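You operate a simulated robot arm through the tools that you are given. There is no shell and no other tool. Be economical: measure what you need, move in short steps, check, and stop when the job is done.

Carry out the task below with a simulated two-armed robot. There is one attempt and no reset: what you move stays moved.

Task
Take the small coil from the top of the left bench and leave it on the top of the coil bench. Put one of the copper sleeves from the top of the left bench on the silver block there. Put the 92 mm box from the top of the right bench on the top of the electrics bench and the 26 mm box on the top of the motor bench. Take the plug from the top of the right bench and put it on top of the blue band capacitor. Take the teal cap from the top of the right bench and leave it in the inside of the salvage bin. Any order will do. Set down upright: box, plug.

It is judged by the outcome, as a careful person would: the job done as asked, and still so three seconds after it is handed in. It fails if anything else is knocked over, pushed out of place, dropped, spilled or broken. Lids that push on must go on centred and level and be pressed home; caps that screw on are set level and turned clockwise until they are tight.

Robot
Two 7-joint arms with fingered hands on one trunk, on a base that drives. Base frame: it is fixed to the floor where the robot stands at the start and does not move with it; the origin is under the middle of the robot, x ahead of it, y to its left, z up; the surface under the hand at the start is at about z = 880. Units: mm, degrees, N and s.
The left shoulder is at the start at [70, 169, 1158], the right one opposite. With the tool pointing down near the work surface each hand reaches from about 280 to 680 mm from the robot's upright axis, wherever it stands, measured 20 degrees to its own side. Places, roughly: blue band capacitor [500, -1250, 750]; box [500, -1250, 750]; copper sleeve (4x4x5 cm) [600, 900, 900]; inside of the salvage bin (13x17 cm) [360, 200, 880]; plug (3x3x5 cm) [600, -1000, 800]; silver block (8x5x3 cm) [600, 1100, 900]; small coil [750, 250, 1000]; teal cap (3x3x4 cm) [300, -1500, 800]; top of the coil bench [-1200, -1200, 900]; top of the electrics bench (60x18 cm) [3660, -1260, 880]; top of the motor bench [1200, 600, 900]. Payload 3.4 kg a hand.
The tool frame of a hand sits at the grasp point between the pads (the TCP): z along the fingers, y along the line on which they close. The tips reach 23 mm beyond it. The gripper opens to 116 mm. The gripper's body begins 65 mm behind the TCP. The gripper is a hand of 4 fingers: y runs from the thumb to the fingers, the wrist lies at [0, 0, -211] in the tool frame, and closing takes about 1.5 s.
Orientation is told as [roll, pitch, yaw] about the base's x, y, z axes, in that order, counted from this pose: with the fingers straight down and closing along the base's y, the tool's x points along the base's -x, its y along +y and its z along -z.

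Tools
- The arms move only by the tool apply_moves. It takes "left_commands", "right_commands" or both (then of equal length, played together; a hand with none holds still); each is a list of rows, each a list of 3 entries, a list of its own where there are three numbers: the turn, a rotation vector about the tool's x, y, z in rad, then the shift along the tool's x, y, z in mm, then the finger opening in mm, from 0 to 116. In form: [[[ax, ay, az], [tx, ty, tz], fingers], ...]. A call has 1 to 10 rows; each row shifts and turns the commanded pose from where the row before left it, along the tool's axes as they then stand. Each row takes 0.2 s and may step no farther than 50 mm and 8.6 degrees from the row before; otherwise, or with a gripper value out of range, the whole call is refused. A pose out of reach is approached as far as the arm can. The call stops where the force on the tool passes 40 N (or 10 N more than at its start, if that is more) or the arm is blocked; 0.2 s more then pass. Each finger travels about 153 mm/s and halts on what it meets, pressing with about 23 N; the grip force reading is that of the motor and also rises with nothing between the fingers. The clock runs only during rows and for 0.2 s after the last one: add rows that do not move to give the fingers time. The reply holds the time, the measured pose of the TCP, the force on the tool along the base axes, the opening and the grip force, in the units named above and with some noise, with the torque about the TCP (base axes, N m) and any sound that the robot's microphone picked up.
- Cameras (640 x 400 px; columns grow to the right, rows downward): "scene" is now at [127.8, 42.4, 1386.9]; the picture's right is [0.48, -0.88, 0.00], its down [-0.51, -0.28, -0.81] and it looks along [0.71, 0.39, -0.59] (base axes); focal length 214 px, centre (320, 200). "left" rides on the left gripper at [-69, 1, -90] in its tool frame; the picture's right is [-0.01, -1.00, 0.00], its down [0.79, -0.01, -0.61] and it looks along [0.61, -0.01, 0.79] (tool axes); focal length 251 px, centre (320, 200). "right" rides on the right gripper at [69, 1, -90] in its tool frame; the picture's right is [-0.01, 1.00, 0.00], its down [-0.80, -0.01, -0.61] and it looks along [-0.61, -0.01, 0.80] (tool axes); focal length 251 px, centre (320, 200). There is no depth. A picture from a camera that has moved, and an enlarged one, comes with that camera's place and axes in the base frame and with its lens.
- capture(camera): a new picture of that camera. The clock stands still meanwhile.
- raise_lower(by): slides the trunk up (or, below 0, down) by that many mm; the arms and the scene camera ride with it, the base frame stays. It gives what a move gives, with no picture.
- drive_base(legs): drives the robot by 1 to 6 legs, each [ahead, left, turn to the left] in mm, mm and degrees, along the robot's own axes; the way and the turn of a leg run together, so that a leg with both is an arc; at most 1500 mm and 180 degrees a leg. The arms and the cameras ride along, it lands a little off, and it stops where it bumps. It gives what a move gives.
- hand_shape(shape, hand): the hand has 4 fingers and takes this shape, open, in about a second: jaw (thumb against the fingers, like two jaws); tri (thumb and two fingers); tip (a fingertip pinch); poke (one finger out to press); point (the index stretched); flat (the hand flat); cup (the hand cupped); fist (a fist). The gripper value then closes the fingers along that shape, each until it touches; the sizes above hold for jaw. It gives what a move gives, with no picture.
- head_to(pan, tilt): turns the head with the scene camera to pan (to the left, within 86 degrees either way) and tilt (down, from -29 to 69), counted from straight ahead of the robot. It gives what a move gives.
- enlarge(camera, box): a new picture of the part [left, top, right, bottom] of that camera's present view, enlarged. The clock stands still meanwhile.
- sign_off(): hands the job in; it is judged then, once.

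Go step by step. Nothing tells you exact positions but the pictures and the camera data: compare them with the known pose of the tool, close in by small moves and look again before you grip or let go. The budget is 186 turns and 154 pictures, counting those below and the enlarged ones. Unless the task says otherwise, let go and move clear before handing in.

The tools are called after ">>>" as name(argument=value, ...) on one line, values as JSON. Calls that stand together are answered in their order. apply_moves: Moves the arms, as the interface text tells. Its arguments: {"type":"object","properties":{"left_commands":{"type":"array","items":{"type":"array"}},"right_commands":{"type":"array","items":{"type":"array"}}},"required":[]} The other tools are called the same way: raise_lower (by) slides the trunk up or down; hand_shape (shape, hand) gives the hand a shape; drive_base (legs) drives the base; head_to (pan, tilt) turns the head that bears the scene camera; capture (camera) takes a picture; enlarge (camera, box) takes an enlarged picture of a part of a camera's view; sign_off () hands the job in.

At the start:

```text
time_s: 0.0
left_ee_pos: [385.8, 417.3, 1121.1]
left_ee_rot: [0.0, -0.1, 0.0]
left_force: [-0.6, -0.1, -0.7]
left_ft_torque: [-0.01, -0.03, -0.03]
left_finger_gap: 115.9
left_gripper_force: 0.0
left_shape: jaw
right_ee_pos: [444.7, 21.4, 1291.5]
right_ee_rot: [0.0, -0.1, -0.1]
right_force: [0.2, -0.3, 0.2]
right_ft_torque: [0.0, 0.0, 0.01]
right_finger_gap: 115.9
right_gripper_force: 0.1
right_shape: jaw
trunk travel left (down, up): [-665.0, 275.0]
robot x, y, heading: [-0.3, 1.4, 0.2]
head pan, tilt: [28.8, 35.9]
```

scene: 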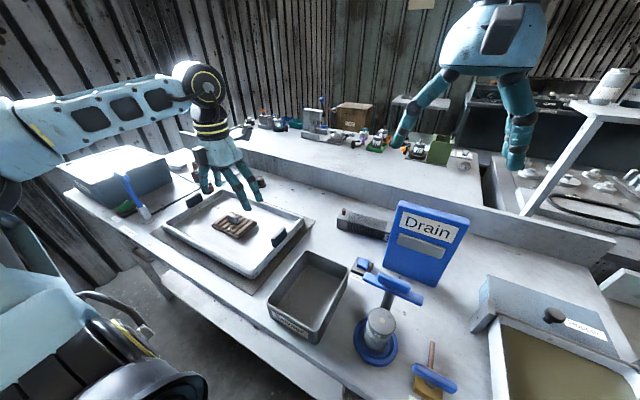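
right: 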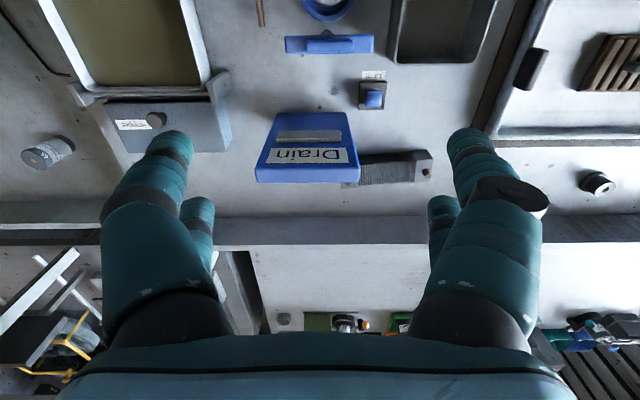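
left: 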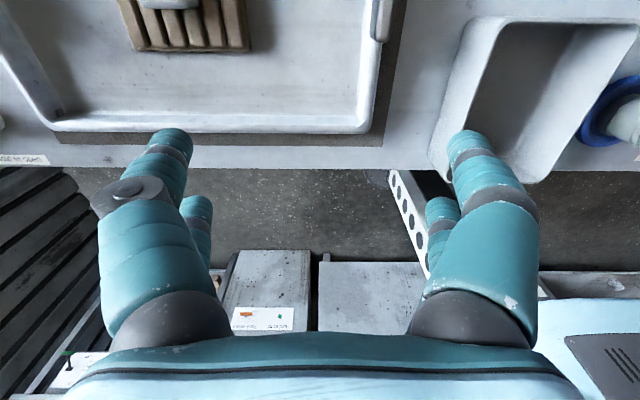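

I see a bench ahead with a tray, a salvage bin, and various items, and I need a survey of the surroundings. I'll look around with the head first.

>>> head_to(pan=70, tilt=30)

>>> capture(camera="scene")

>>> head_to(pan=0, tilt=30)

>>> capture(camera="scene")

>>> head_to(pan=-70, tilt=30)

>>> capture(camera="scene")

```text
time_s: 1.1
left_ee_pos: [386.3, 417.4, 1120.2]
left_ee_rot: [0.0, 0.0, 0.0]
left_force: [0.8, -0.3, -0.2]
left_ft_torque: [-0.02, 0.01, 0.0]
left_finger_gap: 116.3
left_gripper_force: 0.0
left_shape: jaw
right_ee_pos: [445.2, 20.4, 1292.1]
right_ee_rot: [0.0, -0.1, 0.0]
right_force: [-0.6, -0.3, 0.0]
right_ft_torque: [-0.01, -0.01, 0.02]
right_finger_gap: 116.0
right_gripper_force: 0.0
right_shape: jaw
trunk travel left (down, up): [-665.0, 275.0]
robot x, y, heading: [4.5, 2.1, -0.1]
head pan, tilt: [70.0, 30.0]
```

```text
150 pictures are left
camera scene: at [82.0, 85.2, 1396.0], right [0.94, -0.34, 0.0], down [-0.17, -0.47, -0.87], along [0.3, 0.81, -0.5], focal length 214 px, centre (320, 200)
```

scene: 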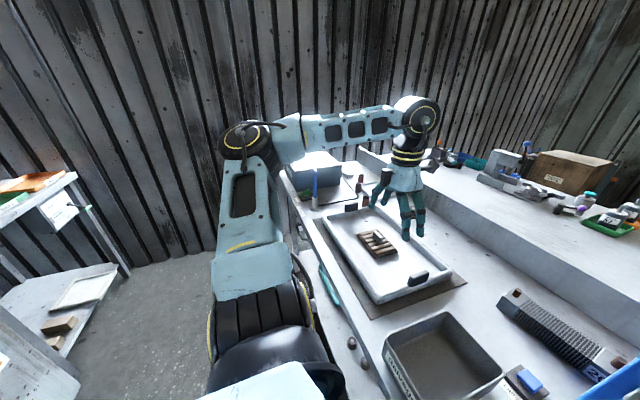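

```text
time_s: 2.5
left_ee_pos: [386.6, 416.7, 1120.5]
left_ee_rot: [-0.1, 0.0, 0.0]
left_force: [-0.4, -0.8, 0.6]
left_ft_torque: [0.01, 0.01, -0.02]
left_finger_gap: 116.0
left_gripper_force: 0.1
left_shape: jaw
right_ee_pos: [445.4, 21.0, 1291.6]
right_ee_rot: [-0.1, -0.2, 0.0]
right_force: [-0.7, 0.0, 0.4]
right_ft_torque: [0.01, 0.02, 0.0]
right_finger_gap: 116.0
right_gripper_force: 0.2
right_shape: jaw
trunk travel left (down, up): [-665.0, 275.0]
robot x, y, heading: [1.3, -0.4, -0.0]
head pan, tilt: [0.0, 30.0]
```

```text
149 pictures are left
camera scene: at [141.4, 0.3, 1396.1], right [0.0, -1.0, 0.0], down [-0.5, 0.0, -0.87], along [0.87, 0.0, -0.5], focal length 214 px, centre (320, 200)
```

scene: 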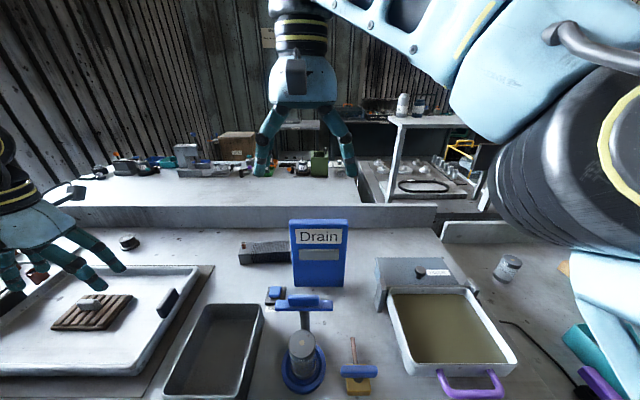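

```text
time_s: 3.9
left_ee_pos: [385.9, 417.2, 1120.2]
left_ee_rot: [-0.1, 0.0, 0.0]
left_force: [1.0, 0.0, 0.8]
left_ft_torque: [0.0, 0.01, -0.01]
left_finger_gap: 115.8
left_gripper_force: 0.1
left_shape: jaw
right_ee_pos: [445.2, 21.4, 1292.1]
right_ee_rot: [0.0, -0.1, -0.1]
right_force: [0.0, 0.4, -0.5]
right_ft_torque: [-0.02, 0.02, 0.01]
right_finger_gap: 115.9
right_gripper_force: 0.1
right_shape: jaw
trunk travel left (down, up): [-665.0, 275.0]
robot x, y, heading: [-1.8, -1.5, -0.1]
head pan, tilt: [-70.0, 30.0]
```

```text
148 pictures are left
camera scene: at [82.0, -84.7, 1396.1], right [-0.94, -0.34, 0.0], down [-0.17, 0.47, -0.87], along [0.3, -0.81, -0.5], focal length 214 px, centre (320, 200)
```

scene: 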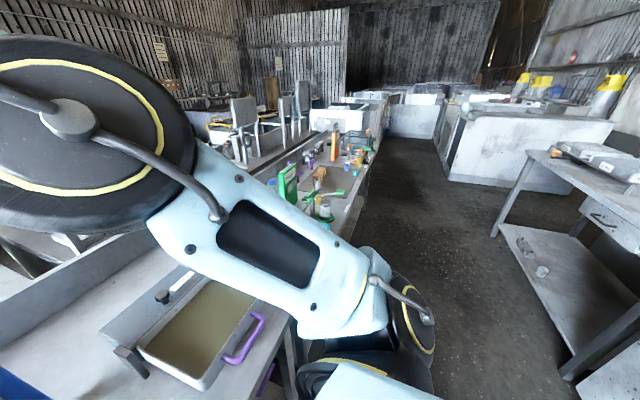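

The bench ahead holds many objects; I need close-ups to identify the coil, sleeves and bin.

>>> head_to(pan=20, tilt=40)

>>> enlarge(camera="scene", box=[0, 150, 320, 350])

>>> enlarge(camera="scene", box=[200, 50, 520, 250])

>>> enlarge(camera="scene", box=[200, 200, 520, 400])

>>> head_to(pan=45, tilt=25)

>>> enlarge(camera="scene", box=[160, 130, 400, 280])

```text
time_s: 5.5
left_ee_pos: [386.0, 416.5, 1121.1]
left_ee_rot: [0.0, -0.1, 0.0]
left_force: [1.0, -0.6, 0.1]
left_ft_torque: [0.02, 0.02, 0.02]
left_finger_gap: 115.8
left_gripper_force: 0.1
left_shape: jaw
right_ee_pos: [445.2, 20.1, 1291.6]
right_ee_rot: [0.0, -0.2, 0.0]
right_force: [-0.3, -0.5, 0.6]
right_ft_torque: [0.0, -0.02, 0.01]
right_finger_gap: 116.0
right_gripper_force: 0.0
right_shape: jaw
trunk travel left (down, up): [-665.0, 275.0]
robot x, y, heading: [2.4, -0.3, 0.1]
head pan, tilt: [20.0, 40.0]
```

```text
2.00 times, centred on (160, 250) of scene
camera zoom: at [130.9, 29.3, 1380.7], right [0.34, -0.94, 0.0], down [-0.6, -0.22, -0.77], along [0.72, 0.26, -0.64], focal length 429 px, centre (640, 100)
```

zoom: 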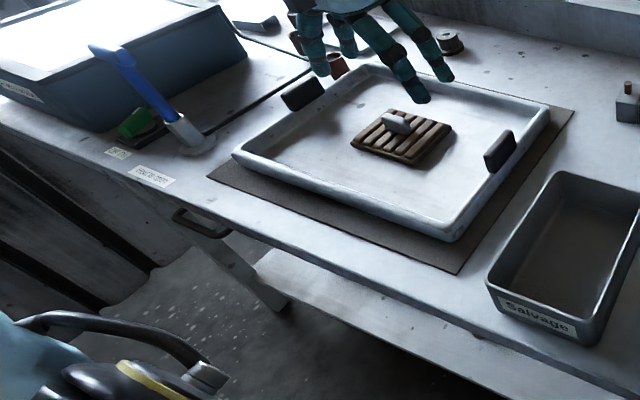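

```text
2.00 times, centred on (360, 150) of scene
camera zoom: at [130.9, 29.3, 1380.7], right [0.34, -0.94, 0.0], down [-0.6, -0.22, -0.77], along [0.72, 0.26, -0.64], focal length 429 px, centre (240, 300)
```

zoom: 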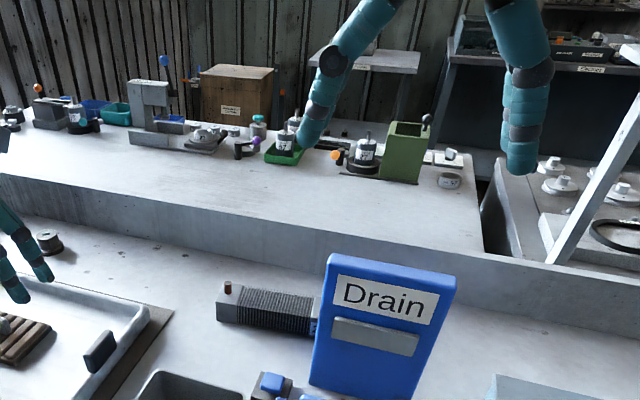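

```text
2.00 times, centred on (360, 300) of scene
camera zoom: at [130.9, 29.3, 1380.7], right [0.34, -0.94, 0.0], down [-0.6, -0.22, -0.77], along [0.72, 0.26, -0.64], focal length 429 px, centre (240, 0)
```

zoom: 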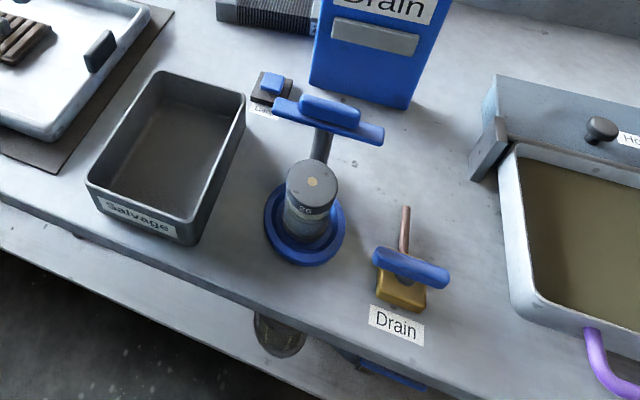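

```text
time_s: 6.4
left_ee_pos: [385.0, 416.5, 1120.2]
left_ee_rot: [-0.1, 0.0, 0.0]
left_force: [0.5, 0.0, -0.6]
left_ft_torque: [-0.02, -0.01, -0.02]
left_finger_gap: 115.9
left_gripper_force: 0.1
left_shape: jaw
right_ee_pos: [445.9, 21.4, 1292.2]
right_ee_rot: [-0.1, -0.1, 0.0]
right_force: [0.0, 0.0, 0.2]
right_ft_torque: [0.06, -0.02, 0.01]
right_finger_gap: 116.1
right_gripper_force: 0.0
right_shape: jaw
trunk travel left (down, up): [-665.0, 275.0]
robot x, y, heading: [-1.5, -0.1, 0.3]
head pan, tilt: [45.0, 25.0]
```

```text
2.67 times, centred on (280, 205) of scene
camera zoom: at [116.2, 65.3, 1404.0], right [0.71, -0.71, 0.0], down [-0.3, -0.3, -0.91], along [0.64, 0.64, -0.42], focal length 572 px, centre (427, 187)
```

zoom: 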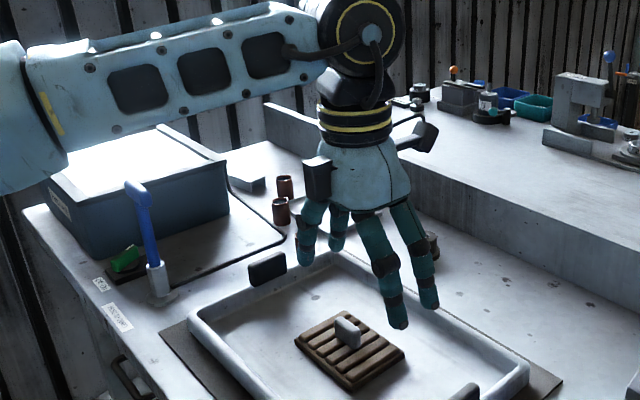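

>>> enlarge(camera="right", box=[520, 140, 640, 215])

>>> enlarge(camera="right", box=[240, 60, 480, 210])

>>> enlarge(camera="scene", box=[220, 185, 280, 222])

```text
5.33 times, centred on (580, 178) of right
camera zoom: at [376.4, 21.8, 1381.8], right [0.01, 1.0, 0.0], down [0.79, -0.01, 0.61], along [0.61, -0.01, -0.79], focal length 1341 px, centre (-1067, 320)
```

zoom: 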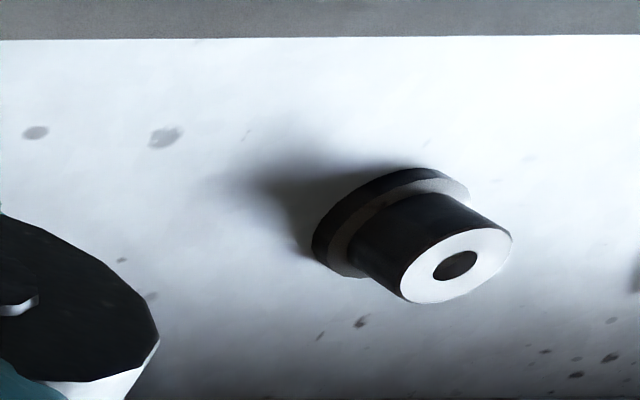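

```text
2.67 times, centred on (360, 135) of right
camera zoom: at [376.4, 21.8, 1381.8], right [0.01, 1.0, 0.0], down [0.79, -0.01, 0.61], along [0.61, -0.01, -0.79], focal length 670 px, centre (213, 373)
```

zoom: 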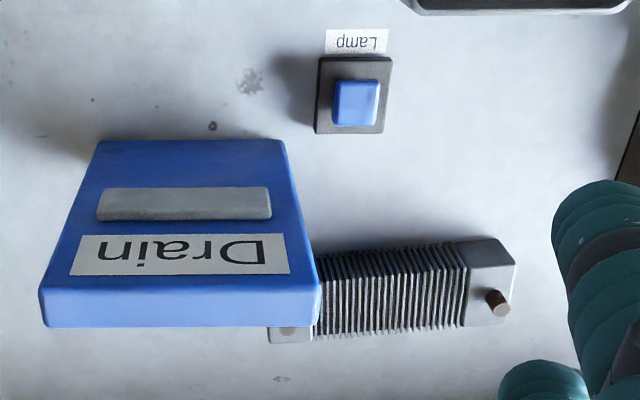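

```text
10.67 times, centred on (250, 204) of scene
camera zoom: at [116.2, 65.3, 1404.0], right [0.71, -0.71, 0.0], down [-0.3, -0.3, -0.91], along [0.64, 0.64, -0.42], focal length 2288 px, centre (1067, 163)
```

zoom: 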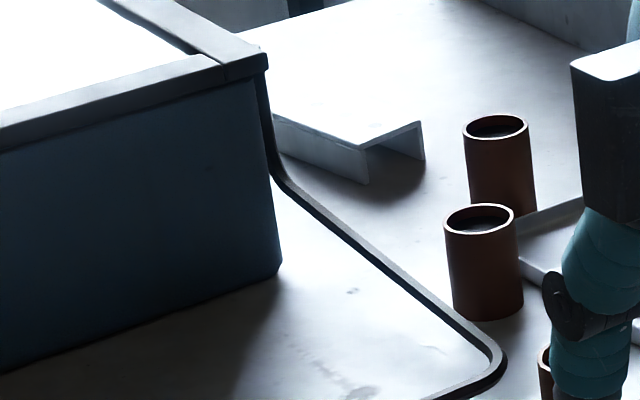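

The spool at about (730, 690) may be the coil; sleeves are farther left. I'll drive left along the bench to view that end closely.

>>> drive_base(legs=[[0, 600, 0]])

>>> head_to(pan=10, tilt=35)

>>> capture(camera="scene")

>>> capture(camera="right")

```text
time_s: 9.8
left_ee_pos: [388.6, 1011.8, 1119.7]
left_ee_rot: [0.1, 0.0, -0.1]
left_force: [1.3, -0.3, -0.9]
left_ft_torque: [-0.01, 0.02, 0.0]
left_finger_gap: 115.7
left_gripper_force: 0.1
left_shape: jaw
right_ee_pos: [445.2, 614.2, 1291.8]
right_ee_rot: [0.0, -0.1, -0.1]
right_force: [-0.1, 0.3, -0.5]
right_ft_torque: [0.02, -0.01, -0.01]
right_finger_gap: 116.0
right_gripper_force: 0.1
right_shape: jaw
trunk travel left (down, up): [-665.0, 275.0]
robot x, y, heading: [0.1, 593.7, 0.2]
head pan, tilt: [45.0, 25.0]
```

```text
time_s: 10.8
left_ee_pos: [387.5, 1010.8, 1119.9]
left_ee_rot: [-0.1, 0.1, -0.1]
left_force: [-0.1, -0.4, -0.3]
left_ft_torque: [0.0, -0.01, 0.02]
left_finger_gap: 116.1
left_gripper_force: 0.1
left_shape: jaw
right_ee_pos: [446.2, 615.7, 1292.4]
right_ee_rot: [0.0, -0.1, 0.0]
right_force: [-0.6, 0.6, 0.3]
right_ft_torque: [-0.02, -0.02, 0.02]
right_finger_gap: 115.6
right_gripper_force: 0.1
right_shape: jaw
trunk travel left (down, up): [-665.0, 275.0]
robot x, y, heading: [1.3, 592.8, -0.2]
head pan, tilt: [10.0, 35.0]
```

```text
140 pictures are left
camera scene: at [138.1, 610.1, 1388.3], right [0.17, -0.98, 0.0], down [-0.56, -0.1, -0.82], along [0.81, 0.14, -0.57], focal length 214 px, centre (320, 200)
```

scene: 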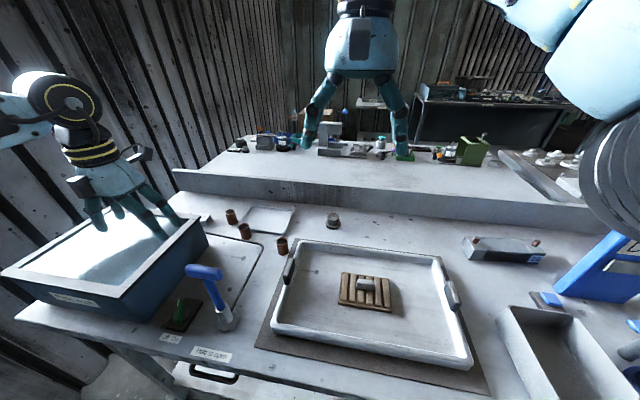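

```text
139 pictures are left
camera right: at [376.8, 615.8, 1381.8], right [0.01, 1.0, 0.0], down [0.79, -0.01, 0.61], along [0.61, -0.01, -0.79], focal length 251 px, centre (320, 200)
```

right: 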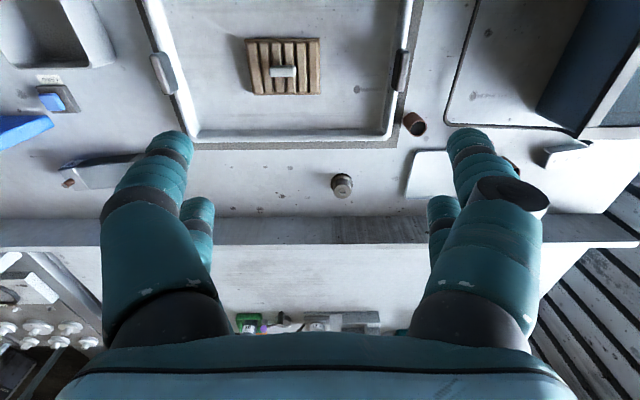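

>>> enlarge(camera="right", box=[310, 160, 374, 200])

>>> enlarge(camera="scene", box=[150, 180, 310, 280])

>>> enlarge(camera="scene", box=[210, 90, 530, 290])

```text
10.00 times, centred on (342, 180) of right
camera zoom: at [376.8, 615.8, 1381.8], right [0.01, 1.0, 0.0], down [0.79, -0.01, 0.61], along [0.61, -0.01, -0.79], focal length 2514 px, centre (100, 400)
```

zoom: 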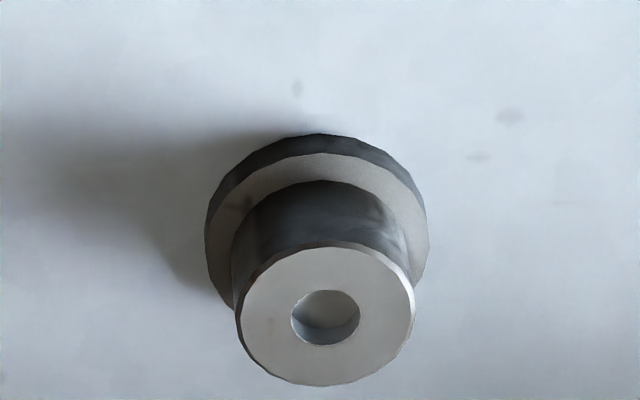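

```text
4.00 times, centred on (230, 230) of scene
camera zoom: at [138.1, 610.1, 1388.3], right [0.17, -0.98, 0.0], down [-0.56, -0.1, -0.82], along [0.81, 0.14, -0.57], focal length 858 px, centre (680, 80)
```

zoom: 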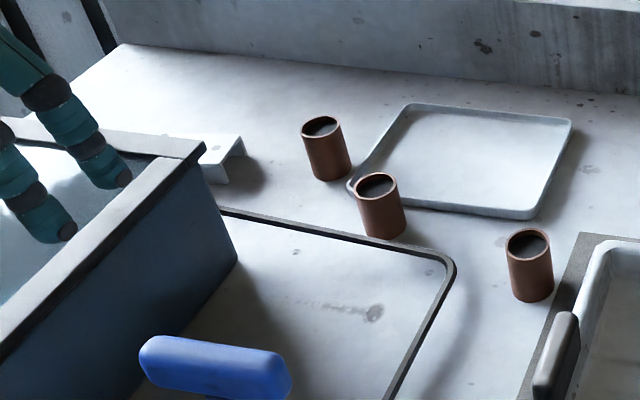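

```text
2.00 times, centred on (370, 190) of scene
camera zoom: at [138.1, 610.1, 1388.3], right [0.17, -0.98, 0.0], down [-0.56, -0.1, -0.82], along [0.81, 0.14, -0.57], focal length 429 px, centre (220, 220)
```

zoom: 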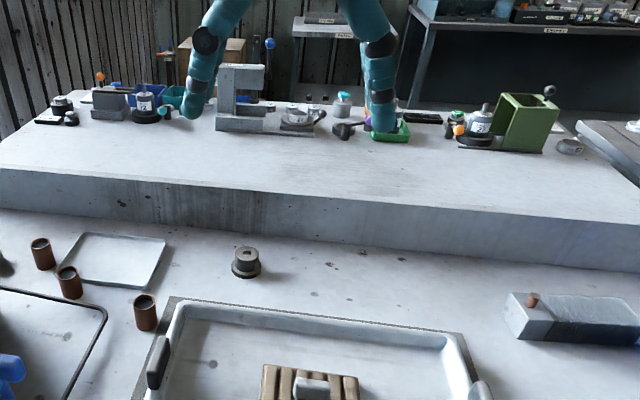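

By the rounded place list, the finned unit with copper studs near (660, 167) fits "small coil", and the sleeves and channel-shaped silver block match theirs. I'll move left to work on the sleeve and check the floor gap to the bench.

>>> drive_base(legs=[[0, 340, 0]])

>>> head_to(pan=0, tilt=69)

>>> capture(camera="scene")

>>> capture(camera="right")

```text
time_s: 13.0
left_ee_pos: [387.9, 1349.5, 1120.6]
left_ee_rot: [0.1, 0.0, -0.1]
left_force: [-0.2, 0.1, 0.2]
left_ft_torque: [-0.01, 0.01, 0.0]
left_finger_gap: 115.9
left_gripper_force: 0.1
left_shape: jaw
right_ee_pos: [446.3, 953.5, 1291.6]
right_ee_rot: [0.1, 0.0, -0.1]
right_force: [0.6, 0.0, 0.2]
right_ft_torque: [-0.02, -0.01, 0.0]
right_finger_gap: 115.7
right_gripper_force: 0.0
right_shape: jaw
trunk travel left (down, up): [-665.0, 275.0]
robot x, y, heading: [3.2, 934.2, -0.3]
head pan, tilt: [10.0, 35.0]
```

```text
time_s: 14.0
left_ee_pos: [388.1, 1350.4, 1119.8]
left_ee_rot: [0.1, 0.0, -0.1]
left_force: [-0.7, 0.7, 0.2]
left_ft_torque: [0.03, -0.02, -0.02]
left_finger_gap: 115.5
left_gripper_force: 0.1
left_shape: jaw
right_ee_pos: [445.8, 954.3, 1292.7]
right_ee_rot: [0.0, -0.1, -0.1]
right_force: [0.5, 0.4, 0.3]
right_ft_torque: [0.03, 0.01, 0.0]
right_finger_gap: 115.8
right_gripper_force: 0.0
right_shape: jaw
trunk travel left (down, up): [-665.0, 275.0]
robot x, y, heading: [2.1, 936.9, -0.0]
head pan, tilt: [0.0, 68.8]
```

```text
135 pictures are left
camera scene: at [107.8, 933.8, 1344.6], right [0.0, -1.0, 0.0], down [-0.93, 0.0, -0.36], along [0.36, 0.0, -0.93], focal length 214 px, centre (320, 200)
```

scene: 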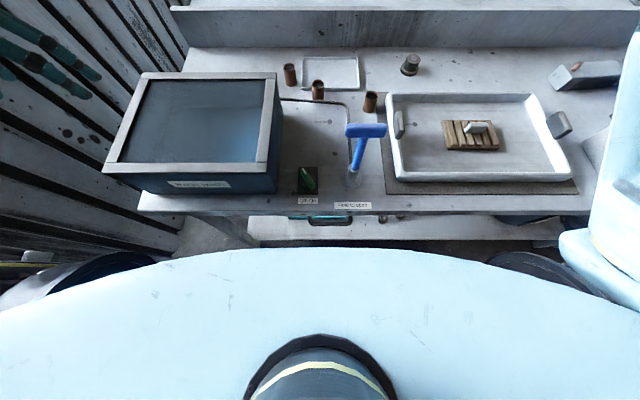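

```text
134 pictures are left
camera right: at [377.3, 954.9, 1381.9], right [0.01, 1.0, 0.0], down [0.79, -0.01, 0.61], along [0.61, -0.01, -0.79], focal length 251 px, centre (320, 200)
```

right: 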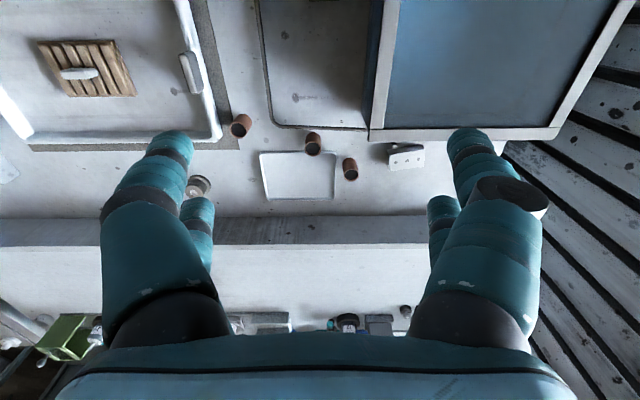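

>>> enlarge(camera="right", box=[220, 100, 440, 237])

>>> enlarge(camera="scene", box=[260, 40, 420, 140])

```text
2.91 times, centred on (330, 168) of right
camera zoom: at [377.3, 954.9, 1381.9], right [0.01, 1.0, 0.0], down [0.79, -0.01, 0.61], along [0.61, -0.01, -0.79], focal length 731 px, centre (291, 292)
```

zoom: 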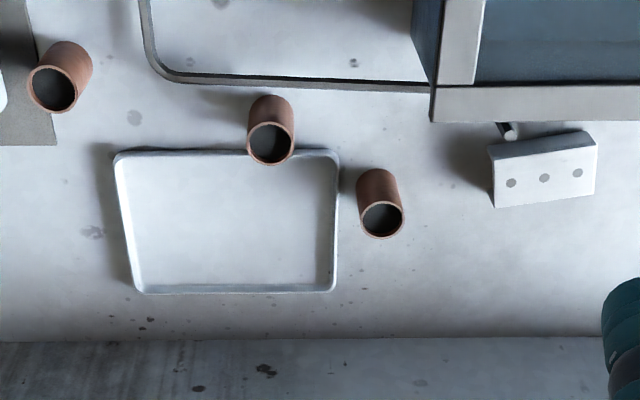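

```text
4.00 times, centred on (340, 90) of scene
camera zoom: at [107.8, 933.8, 1344.6], right [0.0, -1.0, 0.0], down [-0.93, 0.0, -0.36], along [0.36, 0.0, -0.93], focal length 858 px, centre (240, 640)
```

zoom: 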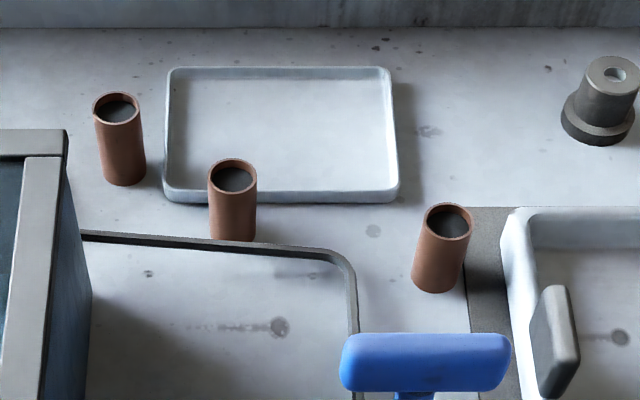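

Sleeve 2 is at about (604, 937), with top near 920–930, and the block's top centre is near (637, 1133). I'll move the right hand aside and bring the left hand above sleeve 2.

>>> apply_moves(left_commands=[[[0, 0, 0], [-21.6, -41.2, 0], 90], [[0, 0, 0], [-21.6, -41.2, 0], 90], [[0, 0, 0], [-21.6, -41.2, 0], 90], [[0, 0, 0], [-21.6, -41.2, 0], 90], [[0, 0, 0], [-21.6, -41.2, 0], 90], [[0, 0, 0], [-21.6, -41.2, 0], 90], [[0, 0, 0], [-21.6, -41.2, 0], 90], [[0, 0, 0], [-21.6, -41.2, 0], 90], [[0, 0, 0], [-21.6, -41.2, 0], 90], [[0, 0, 0], [-21.6, -41.2, 0], 90]], right_commands=[[[0, 0, 0], [0, -45, 0], 116], [[0, 0, 0], [0, -45, 0], 116], [[0, 0, 0], [0, -45, 0], 116], [[0, 0, 0], [0, -45, 0], 116], [[0, 0, 0], [0, -45, 0], 116], [[0, 0, 0], [0, -45, 0], 116], [[0, 0, 0], [0, -45, 0], 116], [[0, 0, 0], [0, -45, 0], 116], [[0, 0, 0], [0, 0, 0], 116], [[0, 0, 0], [0, 0, 0], 116]])

>>> capture(camera="left")

>>> capture(camera="scene")

```text
time_s: 16.2
left_ee_pos: [495.1, 1071.4, 1095.7]
left_ee_rot: [0.0, -0.2, -0.1]
left_force: [-0.2, 0.3, 0.3]
left_ft_torque: [-0.01, -0.05, 0.03]
left_finger_gap: 90.4
left_gripper_force: 0.0
left_shape: jaw
left hand out of reach, approached as far as the arm can: row 7, 8, 9, 10
right_ee_pos: [443.8, 594.5, 1293.8]
right_ee_rot: [0.0, 0.0, -0.1]
right_force: [-0.5, -0.5, 0.0]
right_ft_torque: [0.0, 0.02, 0.02]
right_finger_gap: 116.0
right_gripper_force: 0.1
right_shape: jaw
trunk travel left (down, up): [-665.0, 275.0]
robot x, y, heading: [1.0, 936.8, -0.2]
head pan, tilt: [0.0, 68.8]
```

```text
131 pictures are left
camera left: at [562.8, 1073.3, 1185.9], right [0.01, -1.0, 0.0], down [-0.8, -0.01, 0.61], along [-0.61, -0.01, -0.8], focal length 251 px, centre (320, 200)
```

left: 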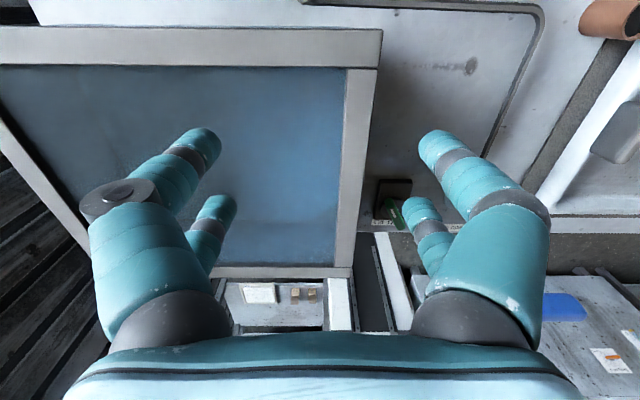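

```text
130 pictures are left
camera scene: at [107.3, 933.9, 1344.6], right [0.0, -1.0, 0.0], down [-0.93, 0.0, -0.36], along [0.36, 0.0, -0.93], focal length 214 px, centre (320, 200)
```

scene: 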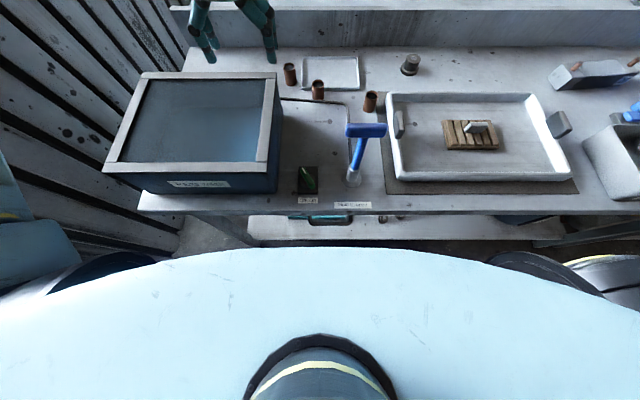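

The left hand runs out of reach at this height, so I'll raise the trunk and work with the hand lower relative to the shoulder.

>>> raise_lower(by=200)

>>> apply_moves(left_commands=[[[0, 0, 0], [0, 0, 40], 90], [[0, 0, 0], [0, 0, 40], 90], [[0, 0, 0], [0, 0, 40], 90], [[0, 0, 0], [0, 0, 30], 90]])

```text
time_s: 18.4
left_ee_pos: [496.2, 1071.8, 1295.8]
left_ee_rot: [0.0, 0.1, -0.1]
left_force: [-0.3, -0.1, 0.1]
left_ft_torque: [0.0, 0.01, 0.04]
left_finger_gap: 90.1
left_gripper_force: 0.0
left_shape: jaw
right_ee_pos: [444.0, 594.7, 1493.6]
right_ee_rot: [0.0, 0.0, -0.1]
right_force: [0.2, -0.2, -0.7]
right_ft_torque: [-0.03, -0.03, -0.02]
right_finger_gap: 115.7
right_gripper_force: 0.1
right_shape: jaw
trunk travel left (down, up): [-865.0, 75.0]
robot x, y, heading: [3.0, 932.9, 0.0]
head pan, tilt: [0.0, 68.8]
```

```text
time_s: 19.4
left_ee_pos: [490.4, 1077.2, 1146.8]
left_ee_rot: [-0.2, -0.1, -0.1]
left_force: [0.4, 0.8, 0.0]
left_ft_torque: [-0.02, 0.0, 0.0]
left_finger_gap: 90.2
left_gripper_force: 0.0
left_shape: jaw
left hand out of reach, approached as far as the arm can: row 4
right_ee_pos: [444.5, 596.1, 1493.9]
right_ee_rot: [-0.1, -0.2, -0.1]
right_force: [0.0, -0.3, 0.2]
right_ft_torque: [0.0, 0.02, 0.0]
right_finger_gap: 115.6
right_gripper_force: 0.0
right_shape: jaw
trunk travel left (down, up): [-865.0, 75.0]
robot x, y, heading: [-0.5, 934.7, -0.2]
head pan, tilt: [0.0, 68.8]
```

>>> apply_moves(left_commands=[[[0, 0, 0], [0, 45, 0], 90], [[0, 0, 0], [0, 45, 0], 90], [[0, 0, 0], [-40, 0, 0], 90], [[0, 0, 0], [-40, 0, 0], 90], [[0, 0, 0], [-40, 0, 0], 90]])

>>> head_to(pan=35, tilt=45)

>>> capture(camera="scene")

```text
time_s: 20.6
left_ee_pos: [570.7, 1184.8, 1157.1]
left_ee_rot: [-0.3, -0.3, -0.1]
left_force: [-1.1, 0.2, 0.2]
left_ft_torque: [0.0, 0.04, 0.04]
left_finger_gap: 90.3
left_gripper_force: 0.1
left_shape: jaw
left hand out of reach, approached as far as the arm can: row 4, 5
right_ee_pos: [442.3, 597.8, 1493.4]
right_ee_rot: [-0.1, -0.2, -0.1]
right_force: [0.3, -0.2, 0.2]
right_ft_torque: [-0.02, 0.0, 0.0]
right_finger_gap: 115.8
right_gripper_force: 0.0
right_shape: jaw
trunk travel left (down, up): [-865.0, 75.0]
robot x, y, heading: [-0.6, 930.6, -0.0]
head pan, tilt: [0.0, 68.8]
```

```text
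time_s: 21.6
left_ee_pos: [571.7, 1181.5, 1156.3]
left_ee_rot: [-0.1, 0.0, -0.1]
left_force: [0.1, -0.1, -0.2]
left_ft_torque: [0.0, -0.03, 0.01]
left_finger_gap: 90.4
left_gripper_force: 0.0
left_shape: jaw
right_ee_pos: [444.3, 594.5, 1494.7]
right_ee_rot: [-0.1, -0.1, -0.1]
right_force: [-0.2, 0.3, 0.1]
right_ft_torque: [-0.01, -0.01, 0.0]
right_finger_gap: 116.0
right_gripper_force: 0.0
right_shape: jaw
trunk travel left (down, up): [-865.0, 75.0]
robot x, y, heading: [1.6, 935.8, -0.1]
head pan, tilt: [35.0, 45.0]
```

```text
129 pictures are left
camera scene: at [119.2, 979.9, 1573.4], right [0.57, -0.82, 0.0], down [-0.58, -0.4, -0.71], along [0.58, 0.4, -0.71], focal length 214 px, centre (320, 200)
```

scene: 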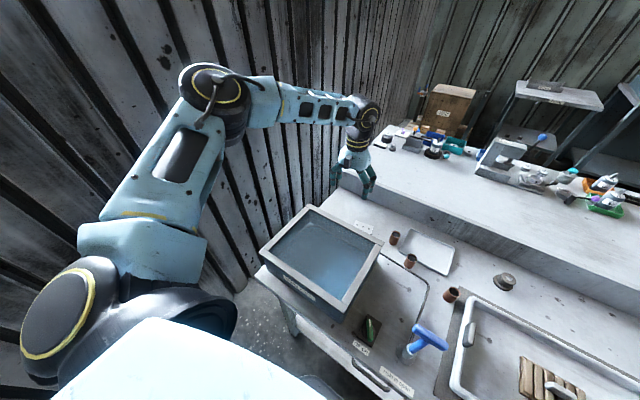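

>>> apply_moves(left_commands=[[[0, 0, 0], [0, 0, 40], 90], [[0, 0, 0], [0, 0, 40], 90], [[0, 0, 0], [-30, -20, 0], 90], [[0, 0, 0], [-30, -30, 0], 90]])

```text
time_s: 22.6
left_ee_pos: [550.2, 1173.2, 1110.8]
left_ee_rot: [0.0, 0.0, -0.1]
left_force: [0.4, -0.3, -0.5]
left_ft_torque: [0.03, 0.0, 0.0]
left_finger_gap: 90.0
left_gripper_force: 0.1
left_shape: jaw
left hand out of reach, approached as far as the arm can: row 1, 2, 3, 4
right_ee_pos: [443.6, 594.5, 1493.7]
right_ee_rot: [-0.1, -0.1, -0.1]
right_force: [-0.1, -0.3, -0.5]
right_ft_torque: [0.02, 0.0, -0.02]
right_finger_gap: 115.9
right_gripper_force: 0.1
right_shape: jaw
trunk travel left (down, up): [-865.0, 75.0]
robot x, y, heading: [2.0, 928.1, 0.1]
head pan, tilt: [35.0, 45.0]
```

Reach is limited in this arm posture; I'll test whether yawing the hand frees it.

>>> apply_moves(left_commands=[[[0, 0, -0.14], [0, 0, 0], 90], [[0, 0, -0.14], [0, 0, 0], 90], [[0, 0, -0.14], [0, 0, 0], 90], [[0, 0, 0], [-30, -10, 0], 90], [[0, 0, 0], [-30, -10, 0], 90]])

```text
time_s: 23.8
left_ee_pos: [568.9, 1197.6, 1128.3]
left_ee_rot: [-0.1, -0.1, 24.0]
left_force: [0.1, -0.8, 0.6]
left_ft_torque: [0.0, -0.04, 0.03]
left_finger_gap: 90.1
left_gripper_force: 0.0
left_shape: jaw
left hand out of reach, approached as far as the arm can: row 4, 5
right_ee_pos: [444.5, 595.4, 1493.5]
right_ee_rot: [-0.1, -0.1, 0.0]
right_force: [-0.7, 0.2, 0.4]
right_ft_torque: [0.03, 0.0, 0.03]
right_finger_gap: 116.1
right_gripper_force: 0.0
right_shape: jaw
trunk travel left (down, up): [-865.0, 75.0]
robot x, y, heading: [0.6, 933.4, -0.0]
head pan, tilt: [35.0, 45.0]
```

Reach at this distance is marginal. I'll look straight down to see the gap between the robot's body and the bench, before moving nearer.

>>> head_to(pan=0, tilt=69)

>>> capture(camera="scene")

>>> capture(camera="left")

```text
time_s: 24.8
left_ee_pos: [568.9, 1197.9, 1128.6]
left_ee_rot: [-0.2, -0.1, 24.1]
left_force: [-0.4, 0.4, -0.9]
left_ft_torque: [-0.01, -0.02, -0.02]
left_finger_gap: 90.2
left_gripper_force: 0.0
left_shape: jaw
right_ee_pos: [442.7, 595.1, 1492.7]
right_ee_rot: [0.0, -0.1, -0.1]
right_force: [0.5, 0.2, 0.1]
right_ft_torque: [0.01, -0.01, -0.01]
right_finger_gap: 116.0
right_gripper_force: 0.0
right_shape: jaw
trunk travel left (down, up): [-865.0, 75.0]
robot x, y, heading: [-2.0, 934.2, -0.3]
head pan, tilt: [0.0, 68.8]
```

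```text
128 pictures are left
camera scene: at [107.8, 934.0, 1544.6], right [0.0, -1.0, 0.0], down [-0.93, 0.0, -0.36], along [0.36, 0.0, -0.93], focal length 214 px, centre (320, 200)
```

scene: 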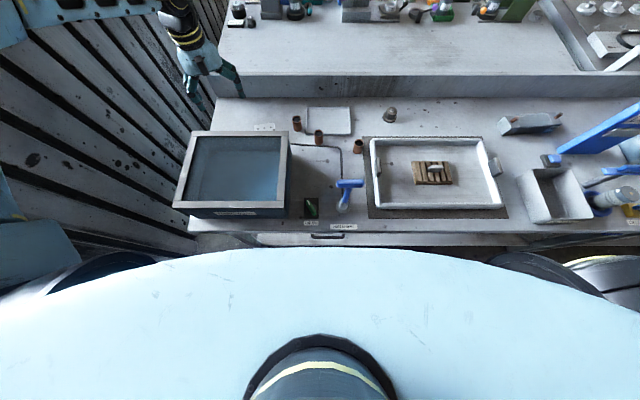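

```text
127 pictures are left
camera left: at [630.3, 1227.4, 1217.6], right [0.41, -0.91, 0.0], down [-0.72, -0.33, 0.61], along [-0.55, -0.25, -0.8], focal length 251 px, centre (320, 200)
```

left: 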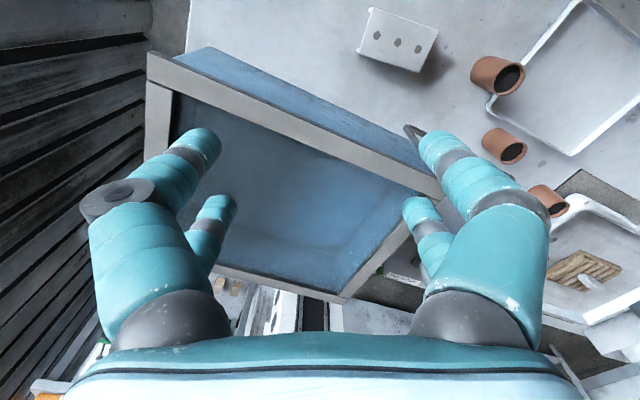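

>>> drive_base(legs=[[50, 0, 0]])

```text
time_s: 25.7
left_ee_pos: [609.4, 1198.8, 1133.1]
left_ee_rot: [-0.3, -0.5, 24.1]
left_force: [-0.3, 0.8, -0.3]
left_ft_torque: [-0.02, -0.08, 0.0]
left_finger_gap: 90.3
left_gripper_force: 0.1
left_shape: jaw
right_ee_pos: [482.2, 594.5, 1499.9]
right_ee_rot: [0.0, -0.7, -0.1]
right_force: [-1.0, -0.3, -0.4]
right_ft_torque: [0.03, -0.09, 0.0]
right_finger_gap: 116.1
right_gripper_force: 0.1
right_shape: jaw
trunk travel left (down, up): [-865.0, 75.0]
robot x, y, heading: [49.5, 935.1, -0.1]
head pan, tilt: [0.0, 68.8]
```

>>> drive_base(legs=[[60, 0, 0]])

```text
time_s: 26.7
left_ee_pos: [637.5, 1198.5, 1126.6]
left_ee_rot: [0.0, 0.1, 24.1]
left_force: [0.4, -0.2, 0.0]
left_ft_torque: [0.02, 0.05, 0.02]
left_finger_gap: 90.1
left_gripper_force: 0.0
left_shape: jaw
right_ee_pos: [514.0, 596.3, 1492.3]
right_ee_rot: [0.0, 0.1, 0.0]
right_force: [1.0, 0.4, 0.2]
right_ft_torque: [-0.01, 0.05, -0.01]
right_finger_gap: 116.1
right_gripper_force: 0.1
right_shape: jaw
trunk travel left (down, up): [-865.0, 75.0]
robot x, y, heading: [67.3, 931.3, 0.1]
head pan, tilt: [0.0, 68.8]
```

The base touched at x≈67, so I'll back off slightly and shift right so sleeve 2 lies on the left hand's good side.

>>> drive_base(legs=[[-12, 0, 0], [0, -190, 0]])

>>> apply_moves(left_commands=[[[0, 0, 0.14], [10, -10, 0], 90], [[0, 0, 0.14], [10, -10, 0], 90], [[0, 0, 0.139], [10, -10, 0], 90], [[0, 0, 0], [5, -12, 0], 90], [[0, 0, 0], [0, -12, 0], 90]])

>>> capture(camera="left")

>>> capture(camera="scene")

```text
time_s: 28.6
left_ee_pos: [623.5, 1006.9, 1127.8]
left_ee_rot: [-0.2, 0.0, 24.2]
left_force: [0.9, 0.6, -0.2]
left_ft_torque: [0.0, -0.05, -0.02]
left_finger_gap: 90.0
left_gripper_force: 0.0
left_shape: jaw
right_ee_pos: [499.0, 404.6, 1494.7]
right_ee_rot: [-0.3, 0.0, 0.0]
right_force: [-0.2, 0.2, -0.7]
right_ft_torque: [-0.06, -0.01, 0.01]
right_finger_gap: 115.8
right_gripper_force: 0.1
right_shape: jaw
trunk travel left (down, up): [-865.0, 75.0]
robot x, y, heading: [51.8, 737.1, 0.0]
head pan, tilt: [0.0, 68.8]
```

```text
time_s: 29.8
left_ee_pos: [594.4, 945.6, 1128.7]
left_ee_rot: [-0.2, -0.1, 0.0]
left_force: [0.4, -1.3, -0.1]
left_ft_torque: [0.02, 0.0, 0.02]
left_finger_gap: 90.1
left_gripper_force: 0.0
left_shape: jaw
left hand out of reach, approached as far as the arm can: row 5
right_ee_pos: [498.9, 401.2, 1493.7]
right_ee_rot: [0.0, -0.1, -0.1]
right_force: [-0.1, -0.3, -0.8]
right_ft_torque: [-0.06, 0.03, -0.03]
right_finger_gap: 115.8
right_gripper_force: 0.1
right_shape: jaw
trunk travel left (down, up): [-865.0, 75.0]
robot x, y, heading: [53.3, 737.3, -0.1]
head pan, tilt: [0.0, 68.8]
```

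```text
126 pictures are left
camera left: at [660.9, 947.3, 1218.6], right [0.01, -1.0, 0.0], down [-0.8, -0.01, 0.6], along [-0.6, -0.01, -0.8], focal length 251 px, centre (320, 200)
```

left: 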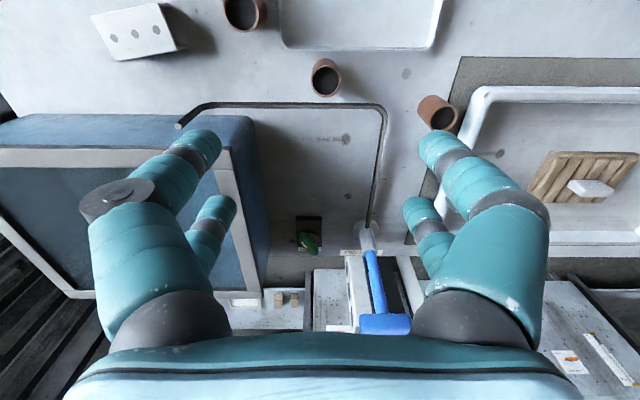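

```text
125 pictures are left
camera scene: at [162.1, 739.0, 1544.6], right [0.0, -1.0, 0.0], down [-0.93, 0.0, -0.36], along [0.36, 0.0, -0.93], focal length 214 px, centre (320, 200)
```

scene: 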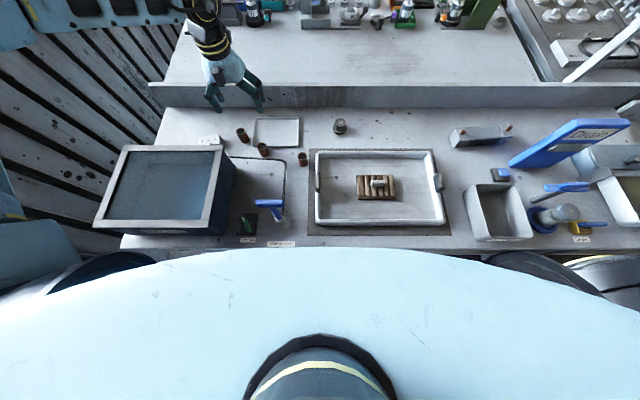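

>>> apply_moves(left_commands=[[[0, 0, 0], [-10, 0, 0], 80], [[0, 0, 0], [0, -7, 0], 80]])

```text
time_s: 30.4
left_ee_pos: [595.1, 942.7, 1133.7]
left_ee_rot: [0.0, -0.2, 0.1]
left_force: [-0.2, -0.1, 0.9]
left_ft_torque: [-0.01, -0.01, 0.0]
left_finger_gap: 80.2
left_gripper_force: 0.1
left_shape: jaw
left hand out of reach, approached as far as the arm can: row 1, 2
right_ee_pos: [498.8, 400.0, 1492.5]
right_ee_rot: [0.0, -0.1, 0.1]
right_force: [-0.7, 0.7, 0.0]
right_ft_torque: [0.02, 0.01, -0.02]
right_finger_gap: 116.0
right_gripper_force: 0.0
right_shape: jaw
trunk travel left (down, up): [-865.0, 75.0]
robot x, y, heading: [53.2, 734.8, -0.1]
head pan, tilt: [0.0, 68.8]
```

>>> drive_base(legs=[[9, -3, 0]])

>>> raise_lower(by=-150)

>>> capture(camera="left")

>>> capture(camera="scene")

```text
time_s: 31.2
left_ee_pos: [601.3, 941.2, 1132.7]
left_ee_rot: [-0.2, -0.3, 0.1]
left_force: [0.4, 0.9, 0.7]
left_ft_torque: [-0.01, -0.06, -0.01]
left_finger_gap: 80.4
left_gripper_force: 0.1
left_shape: jaw
right_ee_pos: [505.3, 398.2, 1494.8]
right_ee_rot: [0.0, -0.2, -0.1]
right_force: [-0.3, 0.1, -0.5]
right_ft_torque: [-0.05, -0.01, 0.01]
right_finger_gap: 115.9
right_gripper_force: 0.3
right_shape: jaw
trunk travel left (down, up): [-865.0, 75.0]
robot x, y, heading: [69.1, 734.6, -0.3]
head pan, tilt: [0.0, 68.8]
```

```text
time_s: 32.9
left_ee_pos: [603.8, 940.4, 983.4]
left_ee_rot: [-0.1, -0.2, 0.1]
left_force: [-0.1, 1.0, 0.1]
left_ft_torque: [0.01, 0.02, 0.0]
left_finger_gap: 80.4
left_gripper_force: 0.1
left_shape: jaw
right_ee_pos: [507.2, 396.8, 1344.3]
right_ee_rot: [0.1, -0.2, 0.0]
right_force: [0.3, -0.4, -0.2]
right_ft_torque: [-0.02, -0.01, 0.02]
right_finger_gap: 115.5
right_gripper_force: 0.0
right_shape: jaw
trunk travel left (down, up): [-715.0, 225.0]
robot x, y, heading: [64.7, 736.3, 0.0]
head pan, tilt: [0.0, 68.8]
```

```text
124 pictures are left
camera left: at [671.0, 943.0, 1072.7], right [0.01, -1.0, 0.0], down [-0.8, -0.01, 0.6], along [-0.6, -0.01, -0.8], focal length 251 px, centre (320, 200)
```

left: 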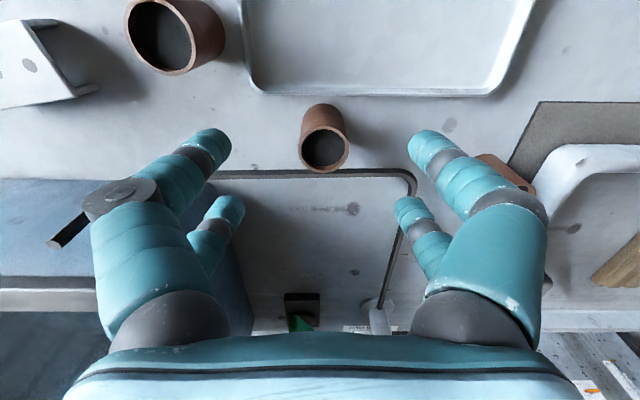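

```text
123 pictures are left
camera scene: at [171.2, 735.4, 1394.6], right [0.0, -1.0, 0.0], down [-0.93, 0.0, -0.36], along [0.36, 0.0, -0.93], focal length 214 px, centre (320, 200)
```

scene: 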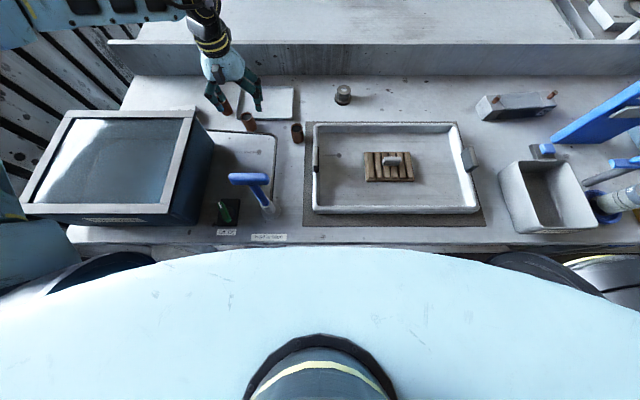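

>>> raise_lower(by=-70)

>>> apply_moves(left_commands=[[[0, 0, 0], [0, 0, 0], 60], [[0, 0, 0], [0, 0, 0], 30], [[0, 0, 0], [0, 0, 0], 15], [[0, 0, 0], [0, 0, 0], 15], [[0, 0, 0], [0, 0, 0], 15], [[0, 0, 0], [0, 0, 0], 15]])

>>> capture(camera="left")

```text
time_s: 34.0
left_ee_pos: [602.6, 940.6, 915.5]
left_ee_rot: [-0.2, -0.3, 0.1]
left_force: [0.0, 1.3, 9.8]
left_ft_torque: [-0.49, -0.2, -0.02]
left_finger_gap: 79.8
left_gripper_force: 0.2
left_shape: jaw
right_ee_pos: [507.1, 396.3, 1273.5]
right_ee_rot: [0.0, -0.2, -0.1]
right_force: [0.8, -0.3, 0.7]
right_ft_torque: [0.02, 0.0, -0.01]
right_finger_gap: 116.1
right_gripper_force: 0.0
right_shape: jaw
trunk travel left (down, up): [-645.0, 295.0]
robot x, y, heading: [62.7, 731.8, -0.1]
head pan, tilt: [0.0, 68.8]
```

```text
time_s: 35.4
left_ee_pos: [601.8, 946.8, 913.7]
left_ee_rot: [-0.4, -0.3, 0.1]
left_force: [-2.4, 27.9, 10.1]
left_ft_torque: [1.09, -0.2, 0.75]
left_finger_gap: 16.8
left_gripper_force: 22.9
left_shape: jaw
right_ee_pos: [506.5, 402.6, 1277.5]
right_ee_rot: [-0.3, -0.1, 0.0]
right_force: [0.6, 0.4, -0.1]
right_ft_torque: [0.02, -0.05, 0.03]
right_finger_gap: 115.9
right_gripper_force: 0.1
right_shape: jaw
trunk travel left (down, up): [-645.0, 295.0]
robot x, y, heading: [66.7, 734.0, -0.2]
head pan, tilt: [0.0, 68.8]
```

```text
122 pictures are left
camera left: at [669.3, 948.7, 1002.5], right [0.01, -1.0, 0.01], down [-0.8, -0.01, 0.6], along [-0.6, -0.01, -0.8], focal length 251 px, centre (320, 200)
```

left: 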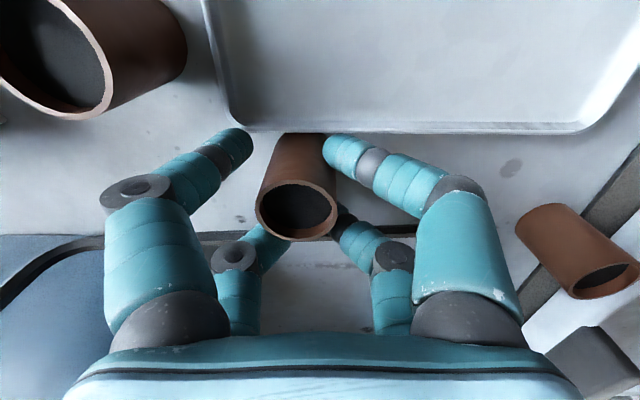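

The fingers are near the sleeve but the thumb does not seem to be on it; I'll allow more time and look from both cameras.

>>> apply_moves(left_commands=[[[0, 0, 0], [0, 0, 0], 15], [[0, 0, 0], [0, 0, 0], 15], [[0, 0, 0], [0, 0, 0], 15]])

>>> capture(camera="left")

>>> enlarge(camera="scene", box=[160, 40, 320, 140])

```text
time_s: 36.2
left_ee_pos: [602.5, 944.5, 913.1]
left_ee_rot: [-0.4, -0.3, 0.1]
left_force: [-2.7, 29.3, 8.6]
left_ft_torque: [1.09, -0.08, 0.8]
left_finger_gap: 17.5
left_gripper_force: 22.7
left_shape: jaw
right_ee_pos: [505.1, 403.3, 1276.3]
right_ee_rot: [-0.3, -0.2, 0.0]
right_force: [-0.8, 0.0, 0.2]
right_ft_torque: [-0.01, -0.03, 0.0]
right_finger_gap: 115.7
right_gripper_force: 0.2
right_shape: jaw
trunk travel left (down, up): [-645.0, 295.0]
robot x, y, heading: [64.7, 739.3, -0.1]
head pan, tilt: [0.0, 68.8]
```

```text
121 pictures are left
camera left: at [669.2, 947.9, 1002.6], right [0.01, -1.0, 0.01], down [-0.8, 0.0, 0.6], along [-0.6, -0.01, -0.8], focal length 251 px, centre (320, 200)
```

left: 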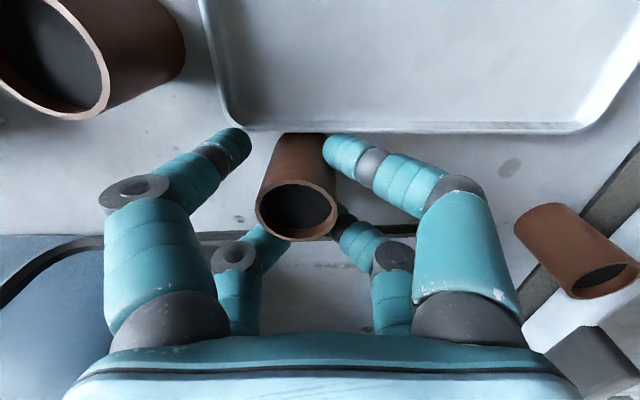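

```text
4.00 times, centred on (240, 90) of scene
camera zoom: at [168.9, 741.5, 1324.8], right [0.0, -1.0, 0.01], down [-0.93, 0.0, -0.36], along [0.36, 0.0, -0.93], focal length 858 px, centre (640, 640)
```

zoom: 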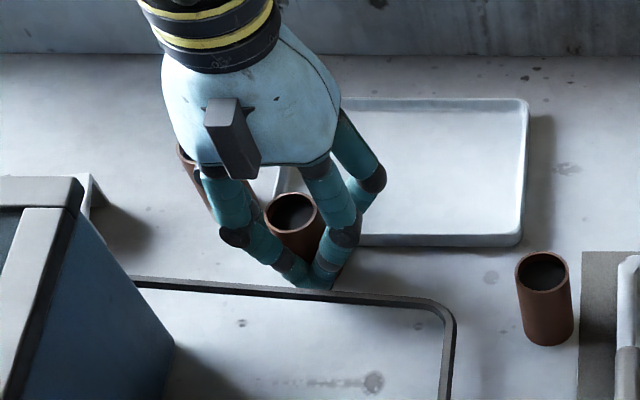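

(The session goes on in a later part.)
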